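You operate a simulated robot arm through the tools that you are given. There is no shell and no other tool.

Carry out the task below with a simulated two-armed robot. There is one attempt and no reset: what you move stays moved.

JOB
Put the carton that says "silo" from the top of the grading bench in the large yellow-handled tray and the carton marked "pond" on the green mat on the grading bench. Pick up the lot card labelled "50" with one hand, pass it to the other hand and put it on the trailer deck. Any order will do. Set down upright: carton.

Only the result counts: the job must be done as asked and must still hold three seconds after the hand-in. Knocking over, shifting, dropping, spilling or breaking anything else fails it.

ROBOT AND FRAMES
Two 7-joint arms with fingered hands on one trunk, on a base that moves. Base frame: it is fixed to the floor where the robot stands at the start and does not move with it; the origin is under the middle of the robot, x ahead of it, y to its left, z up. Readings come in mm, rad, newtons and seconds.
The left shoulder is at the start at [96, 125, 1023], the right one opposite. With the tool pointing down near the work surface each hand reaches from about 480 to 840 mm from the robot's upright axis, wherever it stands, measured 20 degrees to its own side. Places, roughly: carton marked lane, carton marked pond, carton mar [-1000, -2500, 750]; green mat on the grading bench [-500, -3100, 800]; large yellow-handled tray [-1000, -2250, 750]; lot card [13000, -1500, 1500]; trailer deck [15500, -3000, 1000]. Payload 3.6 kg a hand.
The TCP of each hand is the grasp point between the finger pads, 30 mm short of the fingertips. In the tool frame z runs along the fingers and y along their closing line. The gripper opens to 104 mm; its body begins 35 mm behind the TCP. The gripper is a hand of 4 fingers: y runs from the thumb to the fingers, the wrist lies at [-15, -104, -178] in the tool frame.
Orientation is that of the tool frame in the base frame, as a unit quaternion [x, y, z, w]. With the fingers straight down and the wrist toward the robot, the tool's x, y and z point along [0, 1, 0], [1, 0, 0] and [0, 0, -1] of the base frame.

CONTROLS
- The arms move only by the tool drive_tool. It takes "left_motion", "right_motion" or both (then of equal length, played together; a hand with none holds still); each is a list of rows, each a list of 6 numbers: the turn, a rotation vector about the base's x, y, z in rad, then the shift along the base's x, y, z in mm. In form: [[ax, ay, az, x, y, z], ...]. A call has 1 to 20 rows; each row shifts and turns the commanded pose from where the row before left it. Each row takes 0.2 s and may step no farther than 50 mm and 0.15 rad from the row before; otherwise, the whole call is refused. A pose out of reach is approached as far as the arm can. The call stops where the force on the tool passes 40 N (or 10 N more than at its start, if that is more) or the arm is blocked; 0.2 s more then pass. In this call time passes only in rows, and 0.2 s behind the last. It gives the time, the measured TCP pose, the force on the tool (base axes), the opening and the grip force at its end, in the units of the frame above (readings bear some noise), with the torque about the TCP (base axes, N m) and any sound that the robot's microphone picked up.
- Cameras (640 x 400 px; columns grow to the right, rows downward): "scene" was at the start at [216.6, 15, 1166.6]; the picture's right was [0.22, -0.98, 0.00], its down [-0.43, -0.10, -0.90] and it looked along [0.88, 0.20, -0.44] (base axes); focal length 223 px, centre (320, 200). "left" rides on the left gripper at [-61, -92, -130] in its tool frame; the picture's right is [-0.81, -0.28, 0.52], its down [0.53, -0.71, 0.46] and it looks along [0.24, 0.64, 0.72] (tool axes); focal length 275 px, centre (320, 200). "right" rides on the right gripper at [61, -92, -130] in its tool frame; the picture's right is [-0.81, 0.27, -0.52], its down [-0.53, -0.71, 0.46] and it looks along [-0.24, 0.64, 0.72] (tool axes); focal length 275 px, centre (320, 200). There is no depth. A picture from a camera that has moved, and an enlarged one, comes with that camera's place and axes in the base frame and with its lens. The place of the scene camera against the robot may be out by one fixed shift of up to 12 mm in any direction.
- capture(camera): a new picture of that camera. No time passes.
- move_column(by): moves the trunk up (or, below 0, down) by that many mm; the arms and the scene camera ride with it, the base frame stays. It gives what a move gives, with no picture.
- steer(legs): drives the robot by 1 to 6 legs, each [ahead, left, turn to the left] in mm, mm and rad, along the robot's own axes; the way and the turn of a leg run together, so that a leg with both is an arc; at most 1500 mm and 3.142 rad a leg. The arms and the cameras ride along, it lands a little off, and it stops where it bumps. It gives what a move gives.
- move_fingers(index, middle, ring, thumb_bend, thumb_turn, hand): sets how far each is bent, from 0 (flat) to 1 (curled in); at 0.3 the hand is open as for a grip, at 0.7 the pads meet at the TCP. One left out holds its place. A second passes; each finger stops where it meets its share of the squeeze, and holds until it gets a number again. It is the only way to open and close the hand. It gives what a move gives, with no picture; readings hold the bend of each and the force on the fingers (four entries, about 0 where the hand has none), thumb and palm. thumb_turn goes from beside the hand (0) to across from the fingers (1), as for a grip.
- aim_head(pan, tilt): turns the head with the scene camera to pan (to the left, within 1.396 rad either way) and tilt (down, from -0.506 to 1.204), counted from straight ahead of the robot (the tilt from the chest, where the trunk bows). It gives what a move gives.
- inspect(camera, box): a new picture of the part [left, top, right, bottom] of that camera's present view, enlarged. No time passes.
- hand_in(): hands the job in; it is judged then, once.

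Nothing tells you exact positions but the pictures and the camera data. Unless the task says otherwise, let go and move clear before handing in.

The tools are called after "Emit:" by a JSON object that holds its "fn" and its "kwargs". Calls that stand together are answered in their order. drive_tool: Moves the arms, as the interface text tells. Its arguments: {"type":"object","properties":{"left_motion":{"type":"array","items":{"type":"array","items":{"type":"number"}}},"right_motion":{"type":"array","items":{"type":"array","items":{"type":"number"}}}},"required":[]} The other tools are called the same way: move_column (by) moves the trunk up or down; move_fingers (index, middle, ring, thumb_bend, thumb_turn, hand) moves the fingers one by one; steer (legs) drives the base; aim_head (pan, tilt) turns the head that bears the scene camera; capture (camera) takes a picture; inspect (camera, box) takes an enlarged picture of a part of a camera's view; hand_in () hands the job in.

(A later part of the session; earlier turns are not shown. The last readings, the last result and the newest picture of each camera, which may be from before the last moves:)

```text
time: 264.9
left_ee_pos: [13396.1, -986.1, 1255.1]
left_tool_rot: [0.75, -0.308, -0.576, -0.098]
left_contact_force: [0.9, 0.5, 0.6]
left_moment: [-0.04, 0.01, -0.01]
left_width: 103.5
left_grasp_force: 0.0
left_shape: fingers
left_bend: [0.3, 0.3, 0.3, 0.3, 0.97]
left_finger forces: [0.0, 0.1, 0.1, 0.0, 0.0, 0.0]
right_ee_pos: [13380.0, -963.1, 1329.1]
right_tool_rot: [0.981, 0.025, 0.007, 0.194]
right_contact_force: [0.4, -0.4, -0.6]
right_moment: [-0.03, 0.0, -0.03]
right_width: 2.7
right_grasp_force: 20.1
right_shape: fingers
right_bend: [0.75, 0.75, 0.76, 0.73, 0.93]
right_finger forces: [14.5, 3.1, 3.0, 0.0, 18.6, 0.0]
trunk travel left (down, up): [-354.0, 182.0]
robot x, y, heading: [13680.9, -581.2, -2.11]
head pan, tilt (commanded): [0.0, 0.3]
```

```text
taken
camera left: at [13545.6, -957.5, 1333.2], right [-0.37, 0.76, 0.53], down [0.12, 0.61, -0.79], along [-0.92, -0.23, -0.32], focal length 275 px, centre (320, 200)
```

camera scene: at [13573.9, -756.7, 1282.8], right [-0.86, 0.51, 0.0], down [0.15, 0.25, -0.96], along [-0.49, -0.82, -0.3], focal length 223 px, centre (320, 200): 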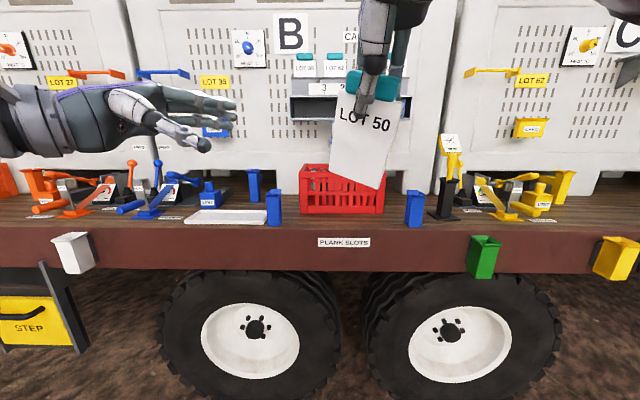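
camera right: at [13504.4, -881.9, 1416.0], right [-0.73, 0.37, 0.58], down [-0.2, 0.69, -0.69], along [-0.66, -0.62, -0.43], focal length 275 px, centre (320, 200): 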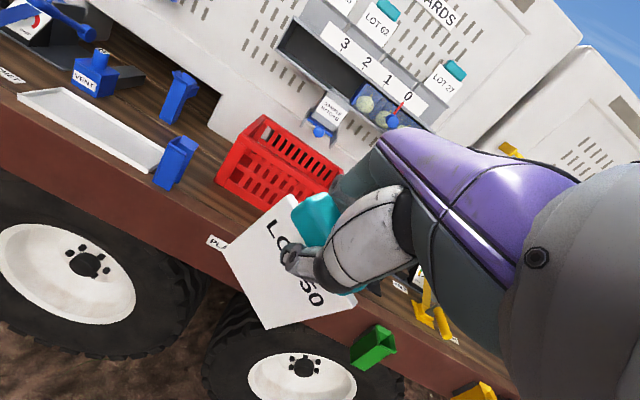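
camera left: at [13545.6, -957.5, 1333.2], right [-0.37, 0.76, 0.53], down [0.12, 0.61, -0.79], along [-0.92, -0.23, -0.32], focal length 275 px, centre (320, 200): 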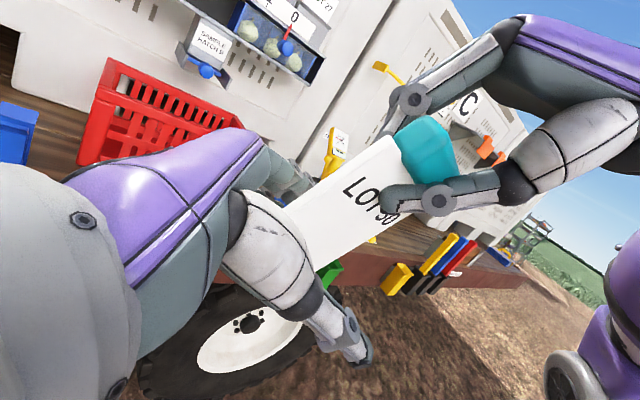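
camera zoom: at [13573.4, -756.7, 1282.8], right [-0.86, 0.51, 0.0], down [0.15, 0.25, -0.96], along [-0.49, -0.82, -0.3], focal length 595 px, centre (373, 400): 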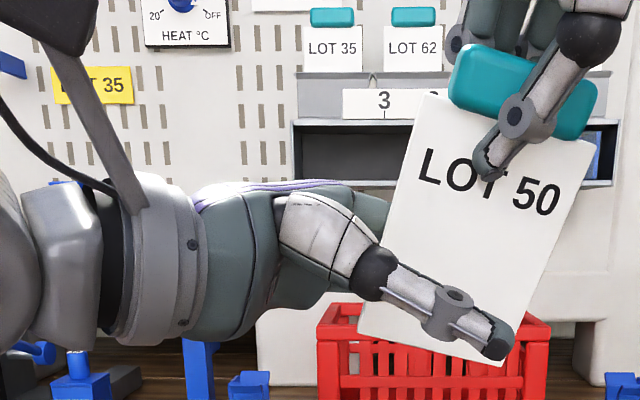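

The card is between the left thumb and fingers. I'll close gently first.

Emit:
{"fn": "move_fingers", "kwargs": {"hand": "left", "index": 0.66, "middle": 0.66, "ring": 0.66, "thumb_bend": 0.66}}

Emit:
{"fn": "inspect", "kwargs": {"camera": "scene", "box": [180, 50, 420, 200]}}

Emit:
{"fn": "capture", "kwargs": {"camera": "left"}}

```text
time: 265.9
left_ee_pos: [13398.3, -988.3, 1255.0]
left_tool_rot: [0.75, -0.307, -0.578, -0.097]
left_contact_force: [-1.6, -1.9, -0.1]
left_moment: [0.01, 0.04, 0.06]
left_width: 13.0
left_grasp_force: 1.0
left_shape: fingers
left_bend: [0.65, 0.65, 0.66, 0.66, 0.97]
left_finger forces: [0.7, 0.6, 0.2, 0.1, 0.1, 0.0]
right_ee_pos: [13379.3, -963.1, 1330.6]
right_tool_rot: [0.981, 0.026, 0.008, 0.194]
right_contact_force: [2.0, 1.4, -1.5]
right_moment: [0.09, -0.08, 0.01]
right_width: 2.2
right_grasp_force: 19.3
right_shape: fingers
right_bend: [0.75, 0.75, 0.76, 0.73, 0.93]
right_finger forces: [14.7, 4.0, 2.2, 0.0, 18.5, 0.0]
trunk travel left (down, up): [-354.0, 182.0]
robot x, y, heading: [13678.6, -578.3, -2.104]
head pan, tilt (commanded): [0.0, 0.3]
```

```text
2.67 times, centred on (300, 125) of scene
camera zoom: at [13573.9, -756.8, 1282.8], right [-0.86, 0.51, 0.0], down [0.15, 0.25, -0.96], along [-0.49, -0.82, -0.3], focal length 595 px, centre (373, 400)
```

zoom: 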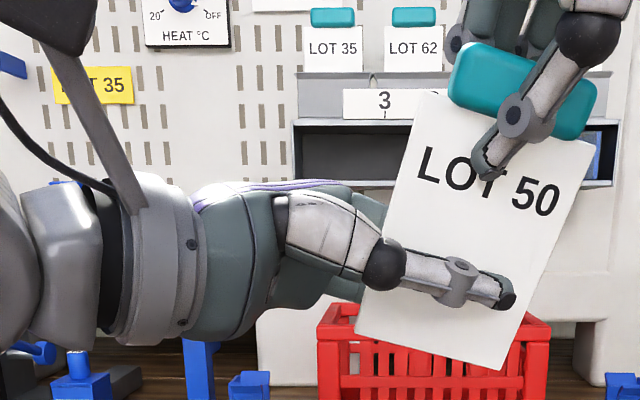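

```text
taken
camera left: at [13546.3, -958.0, 1333.3], right [-0.37, 0.76, 0.53], down [0.12, 0.61, -0.79], along [-0.92, -0.23, -0.32], focal length 275 px, centre (320, 200)
```

left: 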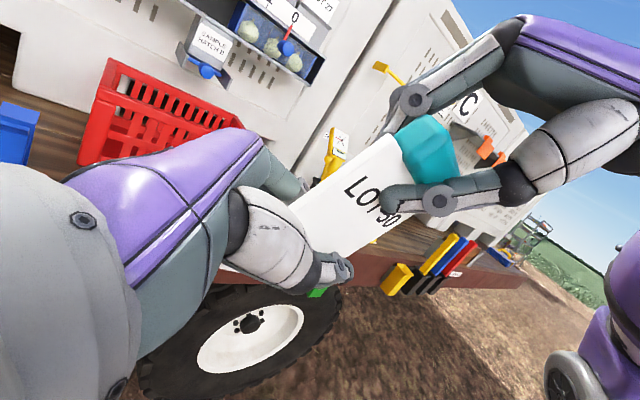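

The fingers are just touching the back of the card. I'll close fully to take a firm hold.

Emit:
{"fn": "move_fingers", "kwargs": {"hand": "left", "index": 0.74, "middle": 0.74, "ring": 0.74, "thumb_bend": 0.82}}

Emit:
{"fn": "inspect", "kwargs": {"camera": "scene", "box": [180, 50, 420, 200]}}

```text
time: 266.9
left_ee_pos: [13398.2, -987.0, 1255.9]
left_tool_rot: [0.75, -0.308, -0.577, -0.097]
left_contact_force: [-2.7, -1.2, -2.9]
left_moment: [-0.24, 0.11, -0.1]
left_width: 1.6
left_grasp_force: 15.9
left_shape: fingers
left_bend: [0.73, 0.72, 0.73, 0.71, 0.97]
left_finger forces: [6.5, 5.4, 4.9, 0.0, 15.9, 0.1]
right_ee_pos: [13380.3, -963.9, 1329.6]
right_tool_rot: [0.981, 0.025, 0.008, 0.193]
right_contact_force: [1.4, 0.3, 3.3]
right_moment: [0.21, -0.3, 0.19]
right_width: 2.6
right_grasp_force: 21.6
right_shape: fingers
right_bend: [0.75, 0.75, 0.75, 0.74, 0.93]
right_finger forces: [14.8, 5.4, 2.5, 0.0, 20.2, 0.1]
trunk travel left (down, up): [-354.0, 182.0]
robot x, y, heading: [13678.2, -578.3, -2.106]
head pan, tilt (commanded): [0.0, 0.3]
```

```text
2.67 times, centred on (300, 125) of scene
camera zoom: at [13573.9, -756.8, 1282.8], right [-0.86, 0.51, 0.0], down [0.15, 0.25, -0.96], along [-0.49, -0.82, -0.3], focal length 595 px, centre (373, 400)
```

zoom: 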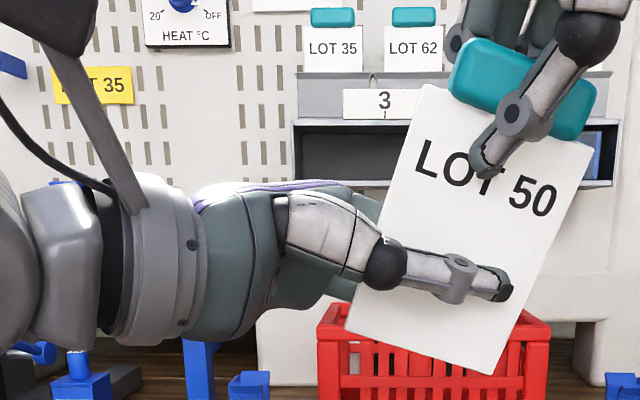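

The left hand now holds the card with 16 N, spread evenly over three fingers. I'll open the right hand.

Emit:
{"fn": "move_fingers", "kwargs": {"hand": "right", "index": 0.45, "middle": 0.45, "ring": 0.45, "thumb_bend": 0.45}}

Emit:
{"fn": "inspect", "kwargs": {"camera": "scene", "box": [180, 50, 420, 200]}}

Emit:
{"fn": "capture", "kwargs": {"camera": "left"}}

```text
time: 267.9
left_ee_pos: [13398.0, -985.8, 1255.2]
left_tool_rot: [0.749, -0.309, -0.577, -0.098]
left_contact_force: [0.5, 1.1, -1.2]
left_moment: [-0.09, 0.06, 0.01]
left_width: 1.9
left_grasp_force: 13.8
left_shape: fingers
left_bend: [0.73, 0.73, 0.74, 0.72, 0.96]
left_finger forces: [9.3, 3.4, 0.9, 0.0, 14.1, 0.0]
right_ee_pos: [13380.3, -962.4, 1329.2]
right_tool_rot: [0.981, 0.026, 0.009, 0.193]
right_contact_force: [-0.9, -1.0, 0.8]
right_moment: [-0.01, 0.0, -0.04]
right_width: 64.7
right_grasp_force: 0.0
right_shape: fingers
right_bend: [0.45, 0.45, 0.45, 0.45, 0.97]
right_finger forces: [0.6, 0.0, 0.1, 0.1, 0.0, 0.0]
trunk travel left (down, up): [-354.0, 182.0]
robot x, y, heading: [13678.7, -583.5, -2.11]
head pan, tilt (commanded): [0.0, 0.3]
```

```text
2.67 times, centred on (300, 125) of scene
camera zoom: at [13573.9, -756.8, 1282.8], right [-0.86, 0.51, 0.0], down [0.15, 0.25, -0.96], along [-0.49, -0.82, -0.3], focal length 595 px, centre (373, 400)
```

zoom: 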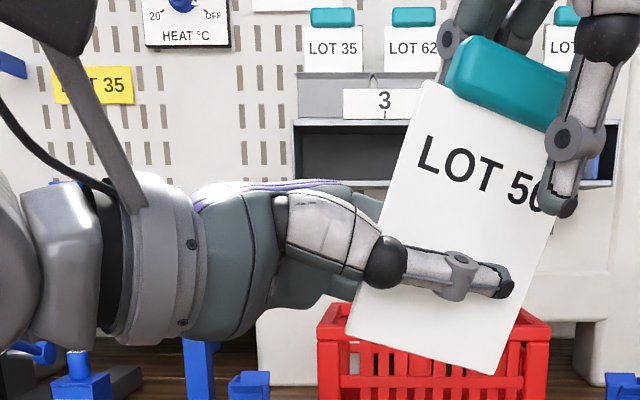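

```text
taken
camera left: at [13546.3, -957.9, 1333.3], right [-0.37, 0.76, 0.53], down [0.12, 0.61, -0.79], along [-0.92, -0.23, -0.32], focal length 275 px, centre (320, 200)
```

left: 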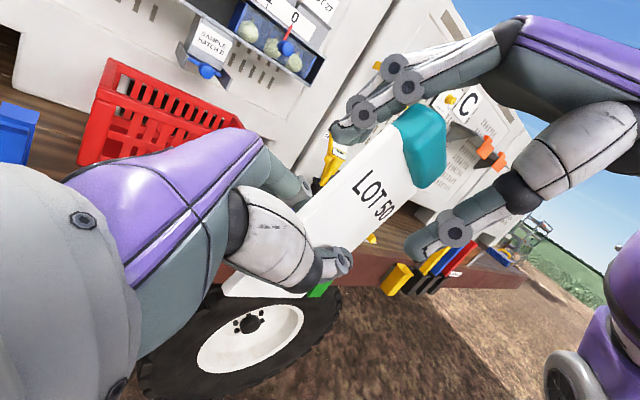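

The card is now held by the left hand alone. I'll open the right hand fully and withdraw it upward.

Emit:
{"fn": "move_fingers", "kwargs": {"hand": "right", "index": 0.3, "middle": 0.3, "ring": 0.3, "thumb_bend": 0.3}}

Emit:
{"fn": "drive_tool", "kwargs": {"right_motion": [[0, 0, 0, -0.6, 9.5, 23.2], [0, 0, 0, -0.6, 9.5, 23.2], [0, 0, 0, -0.6, 9.5, 23.2], [0, 0, 0, -0.6, 9.5, 23.2], [0, 0, 0, -20, 20, 10], [0, 0, 0, -25, 25, 0], [0, 0, 0, -25, 25, 0], [0, 0, 0, -25, 15, 0]]}}

Emit:
{"fn": "capture", "kwargs": {"camera": "scene"}}

```text
time: 268.9
left_ee_pos: [13397.8, -986.4, 1256.0]
left_tool_rot: [0.749, -0.308, -0.578, -0.098]
left_contact_force: [0.6, -1.1, -2.1]
left_moment: [-0.05, 0.03, -0.02]
left_width: 2.1
left_grasp_force: 13.9
left_shape: fingers
left_bend: [0.73, 0.73, 0.74, 0.72, 0.96]
left_finger forces: [9.8, 2.9, 0.3, 0.1, 13.4, 0.0]
right_ee_pos: [13379.7, -963.5, 1330.6]
right_tool_rot: [0.981, 0.026, 0.009, 0.193]
right_contact_force: [-0.2, 0.0, 1.1]
right_moment: [-0.02, -0.01, 0.01]
right_width: 102.8
right_grasp_force: 0.1
right_shape: fingers
right_bend: [0.3, 0.3, 0.3, 0.3, 0.97]
right_finger forces: [0.4, 0.1, 0.1, 0.1, 0.1, 0.1]
trunk travel left (down, up): [-354.0, 182.0]
robot x, y, heading: [13679.4, -580.7, -2.108]
head pan, tilt (commanded): [0.0, 0.3]
```

```text
time: 270.7
left_ee_pos: [13397.2, -985.5, 1255.3]
left_tool_rot: [0.751, -0.308, -0.576, -0.097]
left_contact_force: [0.2, 0.8, -1.0]
left_moment: [-0.01, 0.01, -0.01]
left_width: 2.1
left_grasp_force: 13.0
left_shape: fingers
left_bend: [0.73, 0.73, 0.74, 0.74, 0.95]
left_finger forces: [11.0, 1.9, 0.0, 0.0, 12.8, 0.0]
right_ee_pos: [13281.5, -841.1, 1432.3]
right_tool_rot: [0.981, 0.026, 0.009, 0.192]
right_contact_force: [2.0, 0.0, 0.0]
right_moment: [0.01, -0.02, 0.04]
right_width: 103.2
right_grasp_force: 0.0
right_shape: fingers
right_bend: [0.3, 0.3, 0.3, 0.3, 0.97]
right_finger forces: [0.0, 0.0, 0.1, 0.0, 0.0, 0.0]
trunk travel left (down, up): [-354.0, 182.0]
robot x, y, heading: [13678.7, -580.5, -2.107]
head pan, tilt (commanded): [0.0, 0.3]
```

```text
taken
camera scene: at [13573.4, -756.6, 1282.8], right [-0.86, 0.51, 0.0], down [0.15, 0.25, -0.96], along [-0.49, -0.82, -0.3], focal length 223 px, centre (320, 200)
```

scene: 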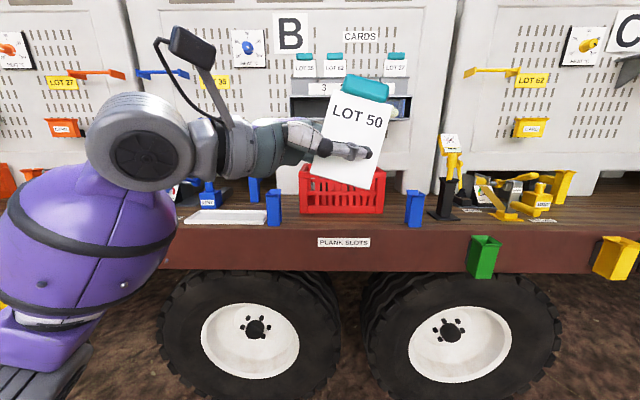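

The handover is done and the left hand holds the card alone. I'll tighten the left grip a little for the drive.

Emit:
{"fn": "move_fingers", "kwargs": {"hand": "left", "index": 0.78, "middle": 0.82, "ring": 0.82, "thumb_bend": 0.86}}

Emit:
{"fn": "inspect", "kwargs": {"camera": "scene", "box": [180, 50, 420, 200]}}

```text
time: 271.7
left_ee_pos: [13398.9, -985.0, 1256.0]
left_tool_rot: [0.75, -0.309, -0.577, -0.098]
left_contact_force: [0.1, -0.4, -0.9]
left_moment: [-0.01, -0.03, 0.0]
left_width: 2.2
left_grasp_force: 18.0
left_shape: fingers
left_bend: [0.75, 0.82, 0.82, 0.75, 0.92]
left_finger forces: [15.6, 2.1, 0.1, 0.0, 17.3, 0.0]
right_ee_pos: [13283.6, -840.8, 1432.2]
right_tool_rot: [0.981, 0.025, 0.009, 0.193]
right_contact_force: [-0.3, 0.3, 0.0]
right_moment: [0.0, 0.01, 0.02]
right_width: 103.1
right_grasp_force: 0.0
right_shape: fingers
right_bend: [0.3, 0.3, 0.3, 0.3, 0.97]
right_finger forces: [0.0, 0.0, 0.1, 0.0, 0.1, 0.0]
trunk travel left (down, up): [-354.0, 182.0]
robot x, y, heading: [13679.5, -579.2, -2.108]
head pan, tilt (commanded): [0.0, 0.3]
```

```text
2.67 times, centred on (300, 125) of scene
camera zoom: at [13573.9, -756.8, 1282.8], right [-0.86, 0.51, 0.0], down [0.15, 0.25, -0.96], along [-0.49, -0.82, -0.3], focal length 595 px, centre (373, 400)
```

zoom: 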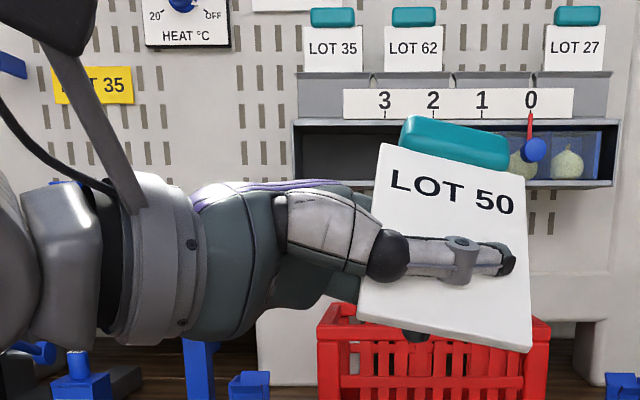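

The card is held at 18 N with its top leaning away from me. Now I'll slide left along the trailer toward its front end.

Emit:
{"fn": "steer", "kwargs": {"legs": [[0, 1200, 0], [0, 1000, 0]]}}

Emit:
{"fn": "aim_head", "kwargs": {"pan": 0.3, "tilt": 0.35}}

Emit:
{"fn": "capture", "kwargs": {"camera": "scene"}}

```text
time: 291.2
left_ee_pos: [15300.0, -2096.9, 1256.1]
left_tool_rot: [0.751, -0.305, -0.578, -0.095]
left_contact_force: [-1.1, 0.8, -0.3]
left_moment: [-0.02, 0.01, -0.01]
left_width: 1.9
left_grasp_force: 17.6
left_shape: fingers
left_bend: [0.75, 0.82, 0.82, 0.76, 0.92]
left_finger forces: [16.0, 2.0, 0.1, 0.0, 17.3, 0.0]
right_ee_pos: [15184.2, -1954.0, 1433.1]
right_tool_rot: [0.981, 0.029, 0.008, 0.194]
right_contact_force: [0.0, 0.2, 0.4]
right_moment: [0.02, 0.02, 0.06]
right_width: 103.1
right_grasp_force: 0.0
right_shape: fingers
right_bend: [0.3, 0.3, 0.3, 0.3, 0.97]
right_finger forces: [0.0, 0.0, 0.0, 0.0, 0.1, 0.0]
trunk travel left (down, up): [-354.0, 182.0]
robot x, y, heading: [15577.6, -1691.6, -2.098]
head pan, tilt (commanded): [0.0, 0.3]
```

```text
time: 292.0
left_ee_pos: [15300.8, -2096.7, 1255.7]
left_tool_rot: [0.75, -0.306, -0.578, -0.096]
left_contact_force: [0.1, 0.0, -1.3]
left_moment: [0.05, -0.02, -0.01]
left_width: 2.0
left_grasp_force: 17.6
left_shape: fingers
left_bend: [0.75, 0.82, 0.82, 0.76, 0.92]
left_finger forces: [15.9, 1.9, 0.1, 0.1, 17.4, 0.1]
right_ee_pos: [15184.4, -1953.2, 1432.0]
right_tool_rot: [0.981, 0.029, 0.009, 0.193]
right_contact_force: [0.6, -0.1, -0.7]
right_moment: [0.0, 0.01, 0.03]
right_width: 103.0
right_grasp_force: 0.0
right_shape: fingers
right_bend: [0.3, 0.3, 0.3, 0.3, 0.97]
right_finger forces: [0.0, 0.1, 0.1, 0.0, 0.1, 0.0]
trunk travel left (down, up): [-354.0, 182.0]
robot x, y, heading: [15580.8, -1688.6, -2.096]
head pan, tilt (commanded): [0.3, 0.351]
```

```text
taken
camera scene: at [15500.7, -1876.8, 1278.1], right [-0.97, 0.23, 0.0], down [0.08, 0.33, -0.94], along [-0.21, -0.91, -0.34], focal length 223 px, centre (320, 200)
```

scene: 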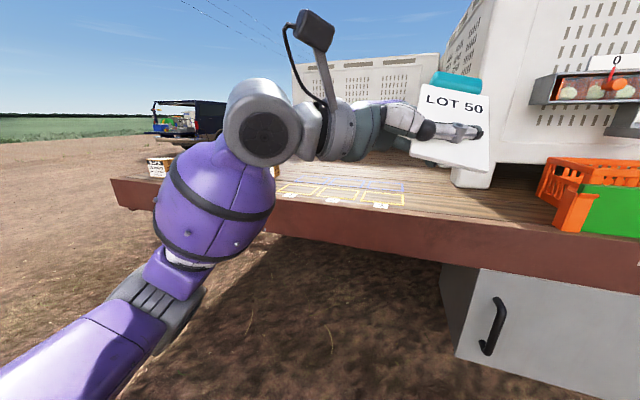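

The front deck is open, with some painted outlines on it. I'll zoom in there.

Emit:
{"fn": "inspect", "kwargs": {"camera": "scene", "box": [240, 120, 480, 270]}}

Emit:
{"fn": "inspect", "kwargs": {"camera": "scene", "box": [100, 130, 260, 230]}}

```text
2.67 times, centred on (360, 195) of scene
camera zoom: at [15500.7, -1876.8, 1278.1], right [-0.97, 0.23, 0.0], down [0.08, 0.33, -0.94], along [-0.21, -0.91, -0.34], focal length 595 px, centre (213, 213)
```

zoom: 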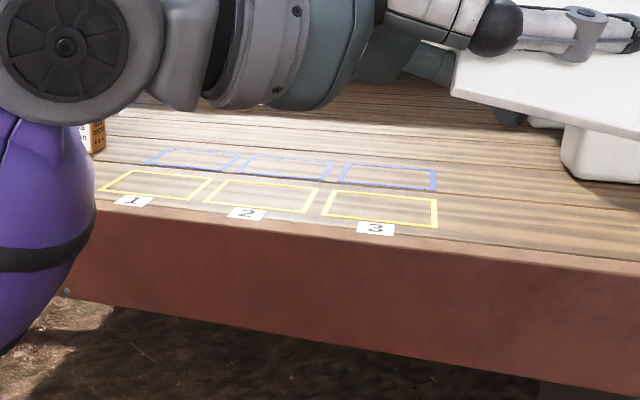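

```text
4.00 times, centred on (180, 180) of scene
camera zoom: at [15500.7, -1876.8, 1278.1], right [-0.97, 0.23, 0.0], down [0.08, 0.33, -0.94], along [-0.21, -0.91, -0.34], focal length 893 px, centre (880, 280)
```

zoom: 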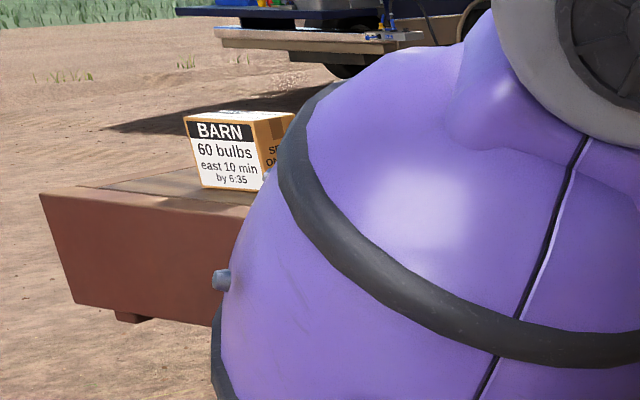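

The front deck is free around (15430, -2900), clear of the small cartons. Before placing, I'll measure the card's current tilt in the left hand.

Emit:
{"fn": "aim_head", "kwargs": {"pan": -0.1, "tilt": 0.3}}

Emit:
{"fn": "inspect", "kwargs": {"camera": "scene", "box": [160, 60, 400, 210]}}

Emit:
{"fn": "inspect", "kwargs": {"camera": "left", "box": [220, 100, 540, 300]}}

```text
time: 292.8
left_ee_pos: [15300.5, -2097.5, 1255.6]
left_tool_rot: [0.751, -0.305, -0.578, -0.095]
left_contact_force: [-0.1, -0.6, -1.0]
left_moment: [-0.03, 0.01, -0.03]
left_width: 2.0
left_grasp_force: 18.1
left_shape: fingers
left_bend: [0.75, 0.82, 0.82, 0.76, 0.92]
left_finger forces: [15.9, 2.0, 0.0, 0.0, 17.4, 0.0]
right_ee_pos: [15184.2, -1954.0, 1433.5]
right_tool_rot: [0.981, 0.029, 0.009, 0.194]
right_contact_force: [-0.2, 0.5, 0.1]
right_moment: [-0.01, -0.02, -0.01]
right_width: 102.9
right_grasp_force: 0.0
right_shape: fingers
right_bend: [0.3, 0.3, 0.3, 0.3, 0.97]
right_finger forces: [0.1, 0.0, 0.0, 0.0, 0.0, 0.1]
trunk travel left (down, up): [-354.0, 182.0]
robot x, y, heading: [15577.0, -1687.0, -2.103]
head pan, tilt (commanded): [-0.099, 0.3]
```

```text
2.67 times, centred on (280, 135) of scene
camera zoom: at [15467.1, -1861.8, 1282.8], right [-0.81, 0.59, 0.0], down [0.17, 0.24, -0.96], along [-0.56, -0.77, -0.3], focal length 595 px, centre (427, 373)
```

zoom: 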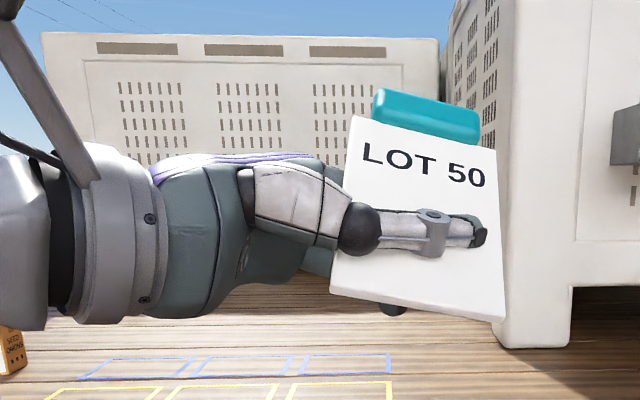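

```text
2.00 times, centred on (380, 200) of left
camera zoom: at [15448.8, -2068.1, 1333.3], right [-0.38, 0.76, 0.53], down [0.11, 0.61, -0.79], along [-0.92, -0.24, -0.32], focal length 551 px, centre (200, 200)
```

zoom: 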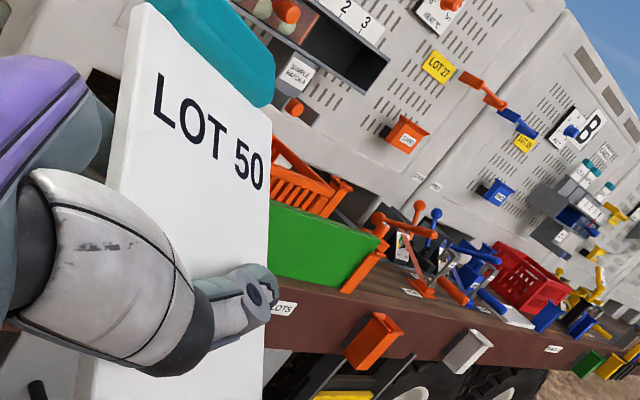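

The card is leaning back about 45 degrees, held between left thumb and index finger. I'll rotate the hand so the card comes nearly flat, face up, while still clear of the deck.

Emit:
{"fn": "drive_tool", "kwargs": {"left_motion": [[0.1096, -0.0355, 0, 0, 0, 0], [0.1096, -0.0355, 0, 0, 0, 0], [0.1096, -0.0355, 0, 0, 0, 0], [0.1096, -0.0355, 0, 0, 0, 0]]}}

Emit:
{"fn": "inspect", "kwargs": {"camera": "scene", "box": [160, 60, 400, 210]}}

Emit:
{"fn": "capture", "kwargs": {"camera": "left"}}

```text
time: 293.8
left_ee_pos: [15300.4, -2098.0, 1256.0]
left_tool_rot: [0.751, -0.164, -0.575, -0.278]
left_contact_force: [-0.4, -0.4, -0.4]
left_moment: [0.03, 0.0, 0.02]
left_width: 1.7
left_grasp_force: 17.6
left_shape: fingers
left_bend: [0.75, 0.82, 0.82, 0.76, 0.92]
left_finger forces: [15.9, 2.0, 0.0, 0.0, 17.4, 0.0]
right_ee_pos: [15183.4, -1953.6, 1432.4]
right_tool_rot: [0.981, 0.029, 0.009, 0.194]
right_contact_force: [0.7, -0.1, -0.2]
right_moment: [0.01, 0.0, 0.0]
right_width: 103.3
right_grasp_force: 0.0
right_shape: fingers
right_bend: [0.3, 0.3, 0.3, 0.3, 0.97]
right_finger forces: [0.0, 0.1, 0.0, 0.1, 0.0, 0.0]
trunk travel left (down, up): [-354.0, 182.0]
robot x, y, heading: [15582.2, -1692.4, -2.1]
head pan, tilt (commanded): [-0.099, 0.3]
```

```text
2.67 times, centred on (280, 135) of scene
camera zoom: at [15466.9, -1861.7, 1282.8], right [-0.81, 0.59, 0.0], down [0.17, 0.24, -0.96], along [-0.56, -0.77, -0.3], focal length 595 px, centre (427, 373)
```

zoom: 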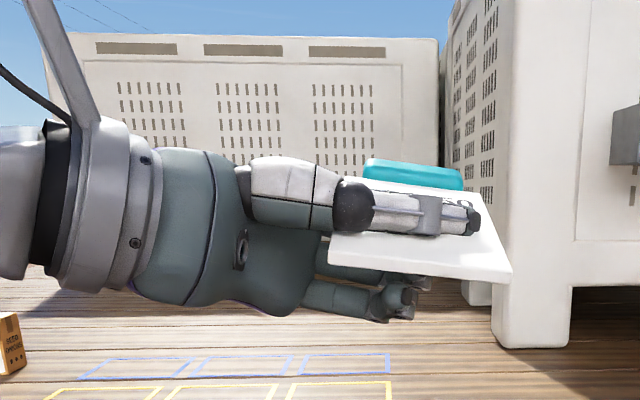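

```text
taken
camera left: at [15435.5, -2109.6, 1358.1], right [-0.47, 0.47, 0.74], down [0.2, 0.88, -0.43], along [-0.86, -0.05, -0.51], focal length 275 px, centre (320, 200)
```

left: 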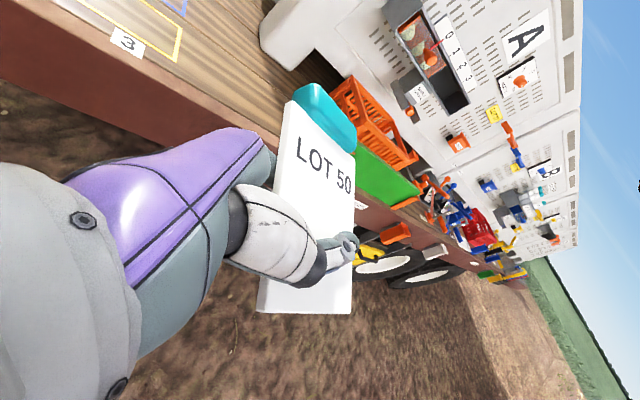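

The card is nearly level, face up, near edge slightly lower. I'll now move sideways to the free deck spot and approach it.

Emit:
{"fn": "steer", "kwargs": {"legs": [[0, 540, -0.02], [390, 0, 0]]}}

Emit:
{"fn": "aim_head", "kwargs": {"pan": 0, "tilt": 0.6}}

Emit:
{"fn": "capture", "kwargs": {"camera": "scene"}}

```text
time: 301.1
left_ee_pos: [15549.3, -2700.7, 1255.2]
left_tool_rot: [0.749, -0.175, -0.572, -0.285]
left_contact_force: [-0.7, 0.0, -0.8]
left_moment: [0.01, -0.03, 0.0]
left_width: 2.1
left_grasp_force: 18.0
left_shape: fingers
left_bend: [0.75, 0.82, 0.82, 0.76, 0.92]
left_finger forces: [16.2, 1.8, 0.0, 0.0, 17.6, 0.0]
right_ee_pos: [15436.2, -2551.9, 1432.9]
right_tool_rot: [0.981, 0.016, 0.007, 0.193]
right_contact_force: [-0.5, -0.6, 0.0]
right_moment: [0.01, -0.02, -0.02]
right_width: 103.0
right_grasp_force: 0.0
right_shape: fingers
right_bend: [0.3, 0.3, 0.3, 0.3, 0.97]
right_finger forces: [0.0, 0.1, 0.0, 0.0, 0.0, 0.1]
trunk travel left (down, up): [-354.0, 182.0]
robot x, y, heading: [15838.8, -2297.8, -2.131]
head pan, tilt (commanded): [-0.099, 0.3]
```

```text
time: 301.9
left_ee_pos: [15550.3, -2700.0, 1255.7]
left_tool_rot: [0.749, -0.176, -0.571, -0.286]
left_contact_force: [-0.1, -0.1, 0.1]
left_moment: [0.06, -0.01, -0.04]
left_width: 1.8
left_grasp_force: 17.9
left_shape: fingers
left_bend: [0.75, 0.82, 0.82, 0.76, 0.92]
left_finger forces: [16.2, 1.9, 0.0, 0.1, 17.4, 0.1]
right_ee_pos: [15436.2, -2550.5, 1431.7]
right_tool_rot: [0.981, 0.017, 0.007, 0.194]
right_contact_force: [0.1, -0.1, 0.8]
right_moment: [-0.03, 0.01, -0.02]
right_width: 103.0
right_grasp_force: 0.2
right_shape: fingers
right_bend: [0.3, 0.3, 0.3, 0.3, 0.97]
right_finger forces: [0.0, 0.1, 0.0, 0.0, 0.0, 0.0]
trunk travel left (down, up): [-354.0, 182.0]
robot x, y, heading: [15839.7, -2296.5, -2.128]
head pan, tilt (commanded): [0.0, 0.6]
```

```text
taken
camera scene: at [15732.6, -2468.6, 1255.4], right [-0.85, 0.53, 0.0], down [0.3, 0.48, -0.83], along [-0.44, -0.7, -0.56], focal length 223 px, centre (320, 200)
```

scene: 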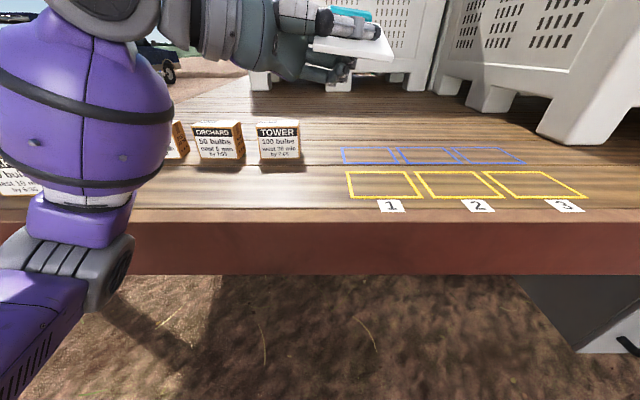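

I see cartons TOWER, ORCHARD and others on the deck, and deck height triangulates to z 1000. The spot to the right of TOWER is free. I'll raise the trunk a bit for elbow clearance and extend the arm over the deck.

Emit:
{"fn": "move_column", "kwargs": {"by": 100}}

Emit:
{"fn": "drive_tool", "kwargs": {"left_motion": [[0, 0, 0, -17, -27.2, -15], [0, 0, 0, -17, -27.2, -20], [0, 0, 0, -17, -27.2, -20], [0, 0, 0, -17, -27.2, -20], [0, 0, 0, -15, -24, -25]]}}

Emit:
{"fn": "capture", "kwargs": {"camera": "scene"}}

Emit:
{"fn": "capture", "kwargs": {"camera": "left"}}

```text
time: 303.3
left_ee_pos: [15549.8, -2700.1, 1355.3]
left_tool_rot: [0.749, -0.175, -0.572, -0.285]
left_contact_force: [-0.7, 0.3, -1.0]
left_moment: [0.03, -0.02, 0.0]
left_width: 2.1
left_grasp_force: 17.7
left_shape: fingers
left_bend: [0.75, 0.82, 0.82, 0.76, 0.92]
left_finger forces: [16.2, 1.9, 0.0, 0.0, 17.4, 0.0]
right_ee_pos: [15436.2, -2552.6, 1532.3]
right_tool_rot: [0.981, 0.015, 0.005, 0.193]
right_contact_force: [-0.2, -0.5, 0.2]
right_moment: [-0.01, 0.0, 0.02]
right_width: 103.1
right_grasp_force: 0.1
right_shape: fingers
right_bend: [0.3, 0.3, 0.3, 0.3, 0.97]
right_finger forces: [0.1, 0.0, 0.1, 0.0, 0.1, 0.0]
trunk travel left (down, up): [-454.0, 82.0]
robot x, y, heading: [15834.3, -2301.3, -2.125]
head pan, tilt (commanded): [0.0, 0.6]
```

```text
time: 304.5
left_ee_pos: [15466.2, -2832.4, 1255.6]
left_tool_rot: [0.749, -0.176, -0.573, -0.285]
left_contact_force: [-0.3, -0.2, -0.4]
left_moment: [0.03, 0.0, 0.0]
left_width: 1.7
left_grasp_force: 17.9
left_shape: fingers
left_bend: [0.76, 0.82, 0.82, 0.76, 0.92]
left_finger forces: [16.3, 1.9, 0.0, 0.0, 17.5, 0.0]
right_ee_pos: [15436.4, -2552.1, 1530.8]
right_tool_rot: [0.981, 0.015, 0.006, 0.193]
right_contact_force: [-0.4, 0.2, 0.2]
right_moment: [0.0, 0.01, 0.02]
right_width: 103.4
right_grasp_force: 0.1
right_shape: fingers
right_bend: [0.3, 0.3, 0.3, 0.3, 0.97]
right_finger forces: [0.1, 0.0, 0.0, 0.1, 0.0, 0.1]
trunk travel left (down, up): [-454.0, 82.0]
robot x, y, heading: [15837.7, -2298.4, -2.124]
head pan, tilt (commanded): [0.0, 0.6]
```

```text
taken
camera scene: at [15749.4, -2441.2, 1362.6], right [-0.85, 0.53, 0.0], down [0.3, 0.48, -0.82], along [-0.44, -0.7, -0.57], focal length 223 px, centre (320, 200)
```

scene: 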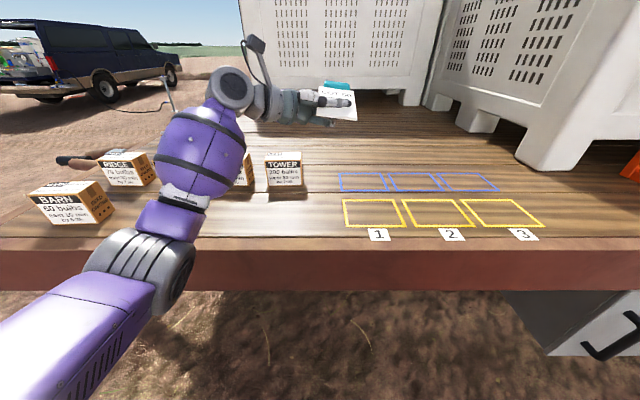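

```text
taken
camera left: at [15600.6, -2847.7, 1357.7], right [-0.46, 0.49, 0.74], down [0.23, 0.87, -0.43], along [-0.86, -0.03, -0.51], focal length 275 px, centre (320, 200)
```

left: 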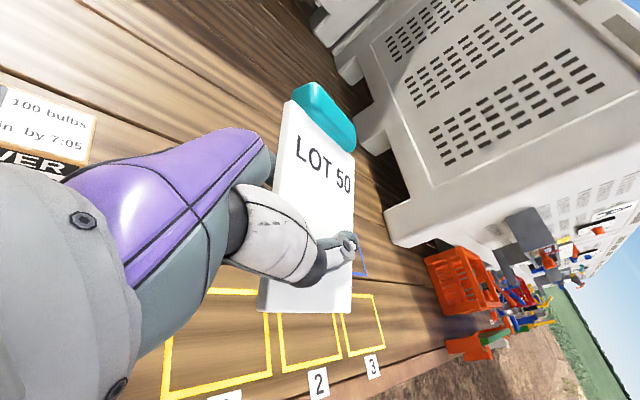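

The arm reaches over the deck, well clear of the cartons. I'll lower the card toward the deck.

Emit:
{"fn": "drive_tool", "kwargs": {"left_motion": [[0, 0, 0, 0, 0, -35], [0, 0, 0, 0, 0, -35], [0, 0, 0, 0, 0, -35], [0, 0, 0, 0, 0, -35], [0, 0, 0, 0, 0, -30], [0, 0, 0, 0, 0, -20]]}}

Emit:
{"fn": "inspect", "kwargs": {"camera": "scene", "box": [200, 80, 440, 230]}}

Emit:
{"fn": "capture", "kwargs": {"camera": "left"}}

```text
time: 305.9
left_ee_pos: [15465.3, -2834.0, 1065.0]
left_tool_rot: [0.748, -0.176, -0.573, -0.284]
left_contact_force: [-0.1, -0.1, -0.7]
left_moment: [0.01, 0.0, 0.02]
left_width: 1.4
left_grasp_force: 17.6
left_shape: fingers
left_bend: [0.76, 0.82, 0.82, 0.76, 0.92]
left_finger forces: [16.4, 1.7, 0.0, 0.1, 17.6, 0.0]
right_ee_pos: [15436.0, -2551.8, 1532.3]
right_tool_rot: [0.981, 0.016, 0.006, 0.194]
right_contact_force: [0.6, 0.0, 0.0]
right_moment: [-0.01, -0.01, -0.03]
right_width: 102.9
right_grasp_force: 0.0
right_shape: fingers
right_bend: [0.3, 0.3, 0.3, 0.3, 0.97]
right_finger forces: [0.0, 0.0, 0.1, 0.1, 0.0, 0.0]
trunk travel left (down, up): [-454.0, 82.0]
robot x, y, heading: [15836.4, -2297.2, -2.124]
head pan, tilt (commanded): [0.0, 0.6]
```

```text
2.67 times, centred on (320, 155) of scene
camera zoom: at [15749.9, -2440.9, 1362.7], right [-0.85, 0.53, 0.0], down [0.3, 0.48, -0.83], along [-0.44, -0.7, -0.57], focal length 595 px, centre (320, 320)
```

zoom: 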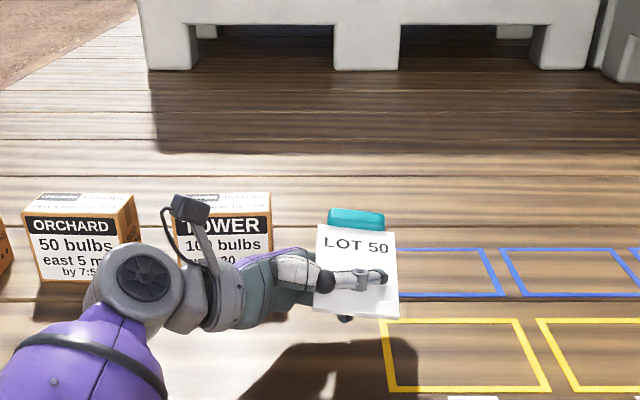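

```text
taken
camera left: at [15600.1, -2848.3, 1167.4], right [-0.46, 0.49, 0.74], down [0.23, 0.87, -0.43], along [-0.86, -0.03, -0.51], focal length 275 px, centre (320, 200)
```

left: 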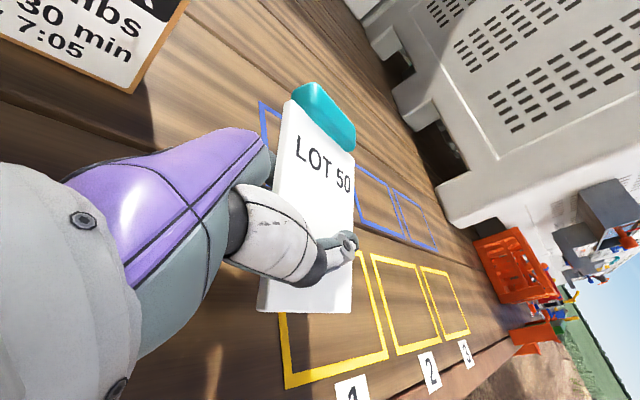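

The card hovers about 50 mm above the deck, to the right of TOWER with good clearance. Lowering slowly now and watching the force.

Emit:
{"fn": "drive_tool", "kwargs": {"left_motion": [[0, 0, 0, 0, 0, -10], [0, 0, 0, 0, 0, -6], [0, 0, 0, 0, 0, -4]]}}

Emit:
{"fn": "inspect", "kwargs": {"camera": "scene", "box": [260, 120, 380, 220]}}

```text
time: 306.7
left_ee_pos: [15464.9, -2832.5, 1045.9]
left_tool_rot: [0.749, -0.176, -0.572, -0.285]
left_contact_force: [0.5, -0.1, -0.7]
left_moment: [0.05, 0.03, 0.01]
left_width: 1.3
left_grasp_force: 17.5
left_shape: fingers
left_bend: [0.76, 0.82, 0.82, 0.76, 0.92]
left_finger forces: [16.5, 1.7, 0.0, 0.0, 17.6, 0.1]
right_ee_pos: [15436.8, -2551.4, 1532.1]
right_tool_rot: [0.981, 0.017, 0.006, 0.193]
right_contact_force: [-0.1, -0.3, -0.1]
right_moment: [0.0, -0.04, 0.02]
right_width: 103.3
right_grasp_force: 0.0
right_shape: fingers
right_bend: [0.3, 0.3, 0.3, 0.3, 0.97]
right_finger forces: [0.1, 0.1, 0.1, 0.0, 0.0, 0.1]
trunk travel left (down, up): [-454.0, 82.0]
robot x, y, heading: [15837.5, -2297.2, -2.127]
head pan, tilt (commanded): [0.0, 0.6]
```

```text
4.00 times, centred on (320, 170) of scene
camera zoom: at [15749.9, -2440.9, 1362.7], right [-0.85, 0.53, 0.0], down [0.3, 0.48, -0.83], along [-0.44, -0.7, -0.56], focal length 893 px, centre (320, 320)
```

zoom: 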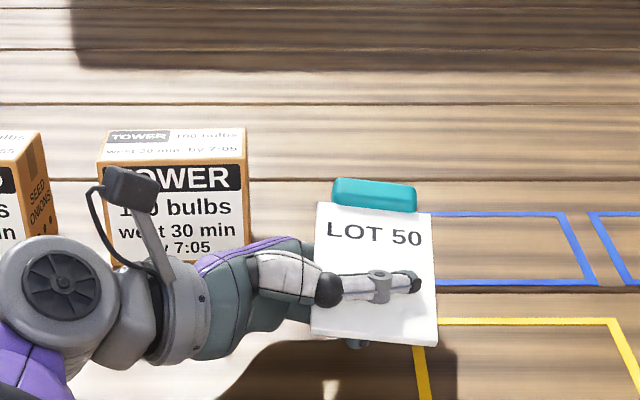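

No contact yet. Continuing down in small steps.

Emit:
{"fn": "drive_tool", "kwargs": {"left_motion": [[0, 0, 0, 0, 0, -4], [0, 0, 0, 0, 0, -3], [0, 0, 0, 0, 0, -3]]}}

```text
time: 307.5
left_ee_pos: [15466.6, -2831.7, 1044.9]
left_tool_rot: [0.749, -0.179, -0.574, -0.279]
left_contact_force: [0.9, -0.3, -0.9]
left_moment: [-0.01, 0.03, 0.01]
left_width: 1.3
left_grasp_force: 18.2
left_shape: fingers
left_bend: [0.76, 0.82, 0.82, 0.76, 0.92]
left_finger forces: [16.5, 1.7, 0.1, 0.0, 17.6, 0.0]
right_ee_pos: [15438.9, -2548.7, 1535.0]
right_tool_rot: [0.981, 0.015, 0.005, 0.195]
right_contact_force: [-0.1, -0.1, 0.0]
right_moment: [-0.01, -0.01, -0.01]
right_width: 103.4
right_grasp_force: 0.0
right_shape: fingers
right_bend: [0.3, 0.3, 0.3, 0.3, 0.97]
right_finger forces: [0.0, 0.1, 0.0, 0.1, 0.0, 0.1]
trunk travel left (down, up): [-454.0, 82.0]
robot x, y, heading: [15837.8, -2296.6, -2.128]
head pan, tilt (commanded): [0.0, 0.6]
```

The hand didn't descend the last 10 mm and my body shifted slightly, so some part of the arm is touching the deck. I'll back up and look.

Emit:
{"fn": "drive_tool", "kwargs": {"left_motion": [[0, 0, 0, 0, 0, 6], [0, 0, 0, 0, 0, 6]]}}

Emit:
{"fn": "aim_head", "kwargs": {"pan": 0.3, "tilt": 0.85}}

Emit:
{"fn": "capture", "kwargs": {"camera": "scene"}}

```text
time: 308.1
left_ee_pos: [15466.3, -2831.2, 1045.2]
left_tool_rot: [0.748, -0.174, -0.571, -0.289]
left_contact_force: [0.4, 0.4, 0.4]
left_moment: [0.02, -0.01, 0.0]
left_width: 1.4
left_grasp_force: 17.9
left_shape: fingers
left_bend: [0.76, 0.82, 0.82, 0.76, 0.92]
left_finger forces: [16.6, 1.6, 0.0, 0.0, 17.6, 0.1]
right_ee_pos: [15436.9, -2550.6, 1530.8]
right_tool_rot: [0.981, 0.015, 0.006, 0.194]
right_contact_force: [-0.5, 0.1, 0.1]
right_moment: [0.0, -0.02, 0.01]
right_width: 103.3
right_grasp_force: 0.1
right_shape: fingers
right_bend: [0.3, 0.3, 0.3, 0.3, 0.97]
right_finger forces: [0.0, 0.0, 0.0, 0.0, 0.0, 0.0]
trunk travel left (down, up): [-454.0, 82.0]
robot x, y, heading: [15838.6, -2296.8, -2.133]
head pan, tilt (commanded): [0.0, 0.6]
```

```text
time: 308.9
left_ee_pos: [15466.4, -2832.5, 1049.4]
left_tool_rot: [0.749, -0.175, -0.572, -0.285]
left_contact_force: [-0.3, 0.3, 0.0]
left_moment: [0.04, -0.03, 0.01]
left_width: 1.5
left_grasp_force: 17.6
left_shape: fingers
left_bend: [0.76, 0.82, 0.82, 0.76, 0.92]
left_finger forces: [16.6, 1.7, 0.1, 0.0, 17.7, 0.1]
right_ee_pos: [15437.0, -2552.0, 1532.1]
right_tool_rot: [0.981, 0.016, 0.007, 0.193]
right_contact_force: [-0.5, -0.2, 0.9]
right_moment: [0.0, 0.01, -0.02]
right_width: 102.8
right_grasp_force: 0.0
right_shape: fingers
right_bend: [0.3, 0.3, 0.3, 0.3, 0.97]
right_finger forces: [0.1, 0.1, 0.0, 0.0, 0.0, 0.0]
trunk travel left (down, up): [-454.0, 82.0]
robot x, y, heading: [15840.0, -2295.7, -2.131]
head pan, tilt (commanded): [0.3, 0.85]
```

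```text
taken
camera scene: at [15776.7, -2441.4, 1341.8], right [-0.97, 0.25, 0.0], down [0.19, 0.73, -0.66], along [-0.17, -0.64, -0.75], focal length 223 px, centre (320, 200)
```

scene: 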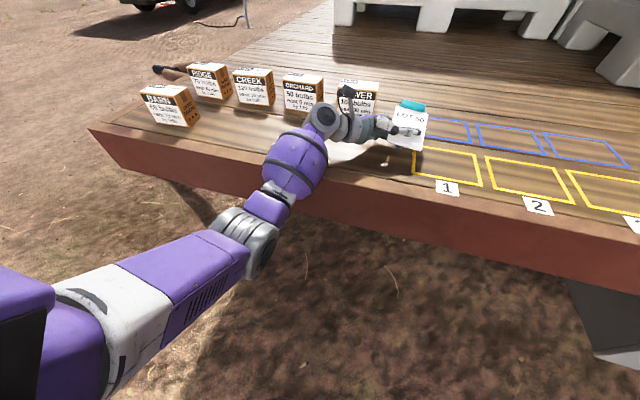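

The forearm is resting on the deck edge. Raising the trunk lifts my elbow, so I'll do that and then lower the hand again.

Emit:
{"fn": "move_column", "kwargs": {"by": 80}}

Emit:
{"fn": "drive_tool", "kwargs": {"left_motion": [[0, 0, 0, 0, 0, -20], [0, 0, 0, 0, 0, -20], [0, 0, 0, 0, 0, -20], [0, 0, 0, 0, 0, -15]]}}

Emit:
{"fn": "capture", "kwargs": {"camera": "scene"}}

```text
time: 310.0
left_ee_pos: [15467.2, -2830.7, 1127.0]
left_tool_rot: [0.749, -0.175, -0.572, -0.286]
left_contact_force: [-0.7, 0.0, -0.5]
left_moment: [0.04, -0.01, 0.0]
left_width: 1.6
left_grasp_force: 17.9
left_shape: fingers
left_bend: [0.76, 0.82, 0.82, 0.76, 0.92]
left_finger forces: [16.6, 1.6, 0.0, 0.1, 17.7, 0.1]
right_ee_pos: [15451.3, -2528.2, 1630.8]
right_tool_rot: [0.977, 0.017, -0.008, 0.214]
right_contact_force: [0.1, -0.1, -0.6]
right_moment: [0.0, 0.0, 0.01]
right_width: 103.2
right_grasp_force: 0.0
right_shape: fingers
right_bend: [0.3, 0.3, 0.3, 0.3, 0.97]
right_finger forces: [0.0, 0.0, 0.0, 0.1, 0.0, 0.0]
trunk travel left (down, up): [-534.0, 2.0]
robot x, y, heading: [15837.4, -2296.4, -2.131]
head pan, tilt (commanded): [0.3, 0.85]
```

```text
time: 311.0
left_ee_pos: [15468.3, -2827.0, 1054.4]
left_tool_rot: [0.749, -0.176, -0.572, -0.284]
left_contact_force: [-0.2, 0.1, 0.5]
left_moment: [0.05, 0.01, 0.06]
left_width: 1.7
left_grasp_force: 18.6
left_shape: fingers
left_bend: [0.76, 0.82, 0.82, 0.76, 0.92]
left_finger forces: [16.7, 1.5, 0.0, 0.0, 17.7, 0.0]
left hand out of reach, approached as far as the arm can: row 4
right_ee_pos: [15450.8, -2528.0, 1632.3]
right_tool_rot: [0.976, 0.019, -0.008, 0.215]
right_contact_force: [0.0, 1.3, 0.4]
right_moment: [-0.02, -0.01, -0.01]
right_width: 103.1
right_grasp_force: 0.0
right_shape: fingers
right_bend: [0.3, 0.3, 0.3, 0.3, 0.97]
right_finger forces: [0.0, 0.1, 0.0, 0.0, 0.0, 0.0]
trunk travel left (down, up): [-534.0, 2.0]
robot x, y, heading: [15835.8, -2298.0, -2.128]
head pan, tilt (commanded): [0.3, 0.85]
```

```text
taken
camera scene: at [15813.7, -2381.9, 1430.2], right [-0.97, 0.25, 0.0], down [0.19, 0.73, -0.66], along [-0.17, -0.64, -0.75], focal length 223 px, centre (320, 200)
```

scene: 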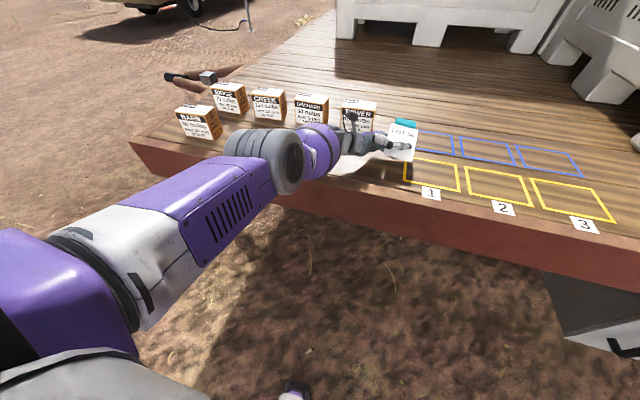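

The arm is now nearly straight, so I must back off from that limit at once. I'll pull the hand in a little with small steps.

Emit:
{"fn": "drive_tool", "kwargs": {"left_motion": [[0, 0, 0, 2.6, 4.2, 0], [0, 0, 0, 2.6, 4.2, 0], [0, 0, 0, 5.3, 8.5, 0], [0, 0, 0, 5.3, 8.5, 0]]}}

```text
time: 312.0
left_ee_pos: [15482.8, -2802.3, 1056.0]
left_tool_rot: [0.749, -0.176, -0.572, -0.285]
left_contact_force: [0.1, -0.6, 0.2]
left_moment: [0.03, -0.02, 0.01]
left_width: 1.2
left_grasp_force: 18.0
left_shape: fingers
left_bend: [0.76, 0.82, 0.82, 0.76, 0.92]
left_finger forces: [16.8, 1.4, 0.1, 0.0, 17.7, 0.1]
left hand out of reach, approached as far as the arm can: row 1
right_ee_pos: [15450.0, -2527.8, 1632.1]
right_tool_rot: [0.976, 0.018, -0.007, 0.215]
right_contact_force: [0.4, 0.3, -0.2]
right_moment: [-0.01, 0.01, 0.01]
right_width: 102.9
right_grasp_force: 0.0
right_shape: fingers
right_bend: [0.3, 0.3, 0.3, 0.3, 0.97]
right_finger forces: [0.0, 0.0, 0.1, 0.1, 0.0, 0.1]
trunk travel left (down, up): [-534.0, 2.0]
robot x, y, heading: [15836.2, -2295.9, -2.124]
head pan, tilt (commanded): [0.3, 0.85]
```

It responded well. I'll move the robot 40 mm forward so the card sits further in on the deck with the arm less stretched.

Emit:
{"fn": "steer", "kwargs": {"legs": [[40, 0, 0]]}}

Emit:
{"fn": "drive_tool", "kwargs": {"left_motion": [[0, 0, 0, 0, 0, -6], [0, 0, 0, 0, 0, -5]]}}

Emit:
{"fn": "capture", "kwargs": {"camera": "scene"}}

Emit:
{"fn": "capture", "kwargs": {"camera": "left"}}

```text
time: 312.9
left_ee_pos: [15463.5, -2834.4, 1057.1]
left_tool_rot: [0.749, -0.177, -0.572, -0.284]
left_contact_force: [-0.4, -1.1, -0.5]
left_moment: [0.0, -0.01, -0.01]
left_width: 1.4
left_grasp_force: 17.9
left_shape: fingers
left_bend: [0.76, 0.82, 0.82, 0.76, 0.92]
left_finger forces: [16.8, 1.5, 0.0, 0.1, 17.7, 0.0]
right_ee_pos: [15431.6, -2559.2, 1632.4]
right_tool_rot: [0.976, 0.018, -0.007, 0.216]
right_contact_force: [0.3, 0.7, -0.2]
right_moment: [0.01, -0.02, -0.02]
right_width: 103.2
right_grasp_force: 0.2
right_shape: fingers
right_bend: [0.3, 0.3, 0.3, 0.3, 0.97]
right_finger forces: [0.0, 0.0, 0.0, 0.0, 0.1, 0.0]
trunk travel left (down, up): [-534.0, 2.0]
robot x, y, heading: [15815.7, -2332.6, -2.129]
head pan, tilt (commanded): [0.3, 0.85]
```

```text
time: 313.5
left_ee_pos: [15461.9, -2834.7, 1043.1]
left_tool_rot: [0.748, -0.176, -0.572, -0.286]
left_contact_force: [-0.2, -1.0, -0.6]
left_moment: [0.01, -0.01, 0.0]
left_width: 1.2
left_grasp_force: 18.3
left_shape: fingers
left_bend: [0.76, 0.82, 0.82, 0.76, 0.92]
left_finger forces: [16.8, 1.5, 0.1, 0.0, 17.6, 0.0]
right_ee_pos: [15431.2, -2561.1, 1631.8]
right_tool_rot: [0.976, 0.017, -0.008, 0.215]
right_contact_force: [-0.5, -0.6, -0.2]
right_moment: [0.03, 0.0, 0.0]
right_width: 103.0
right_grasp_force: 0.1
right_shape: fingers
right_bend: [0.3, 0.3, 0.3, 0.3, 0.97]
right_finger forces: [0.1, 0.1, 0.0, 0.0, 0.0, 0.1]
trunk travel left (down, up): [-534.0, 2.0]
robot x, y, heading: [15819.7, -2329.0, -2.126]
head pan, tilt (commanded): [0.3, 0.85]
```

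```text
taken
camera scene: at [15792.8, -2415.6, 1430.0], right [-0.97, 0.25, 0.0], down [0.19, 0.73, -0.66], along [-0.17, -0.64, -0.75], focal length 223 px, centre (320, 200)
```

scene: 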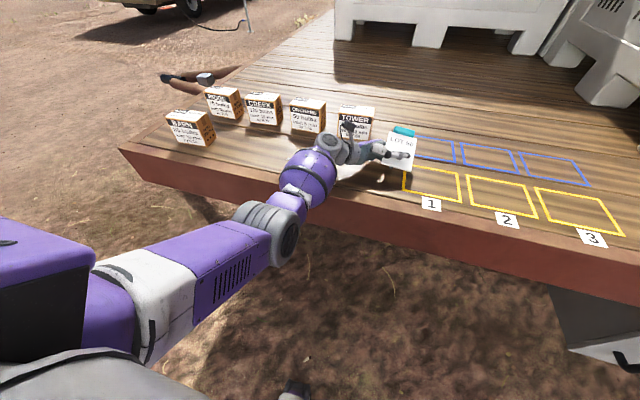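

```text
taken
camera left: at [15596.5, -2849.8, 1146.0], right [-0.46, 0.49, 0.74], down [0.23, 0.87, -0.43], along [-0.86, -0.03, -0.51], focal length 275 px, centre (320, 200)
```

left: 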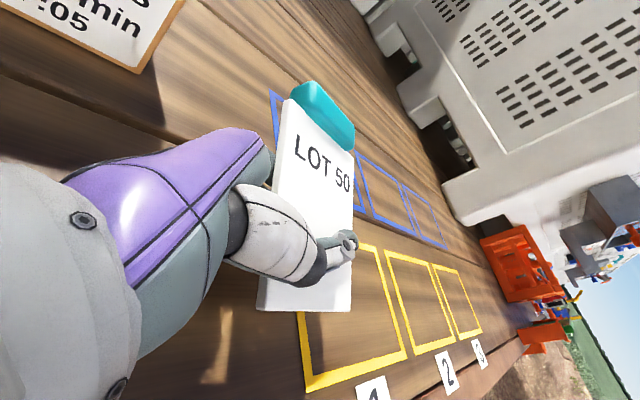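

No contact at z 1043. Continuing down in small steps, watching for hand or arm contact.

Emit:
{"fn": "drive_tool", "kwargs": {"left_motion": [[0, 0, 0, 0, 0, -3], [0, 0, 0, 0, 0, -3]]}}

```text
time: 314.1
left_ee_pos: [15462.3, -2834.5, 1039.3]
left_tool_rot: [0.749, -0.176, -0.572, -0.285]
left_contact_force: [-0.2, 0.3, 1.1]
left_moment: [0.01, -0.05, -0.03]
left_width: 1.1
left_grasp_force: 19.3
left_shape: fingers
left_bend: [0.76, 0.82, 0.82, 0.76, 0.92]
left_finger forces: [16.8, 1.5, 1.7, 0.0, 17.8, 0.1]
right_ee_pos: [15431.1, -2560.2, 1632.4]
right_tool_rot: [0.976, 0.019, -0.008, 0.215]
right_contact_force: [0.4, 0.5, 0.1]
right_moment: [0.0, -0.01, -0.01]
right_width: 103.0
right_grasp_force: 0.0
right_shape: fingers
right_bend: [0.3, 0.3, 0.3, 0.3, 0.97]
right_finger forces: [0.0, 0.0, 0.0, 0.1, 0.0, 0.1]
trunk travel left (down, up): [-534.0, 2.0]
robot x, y, heading: [15818.1, -2328.8, -2.126]
head pan, tilt (commanded): [0.3, 0.85]
```

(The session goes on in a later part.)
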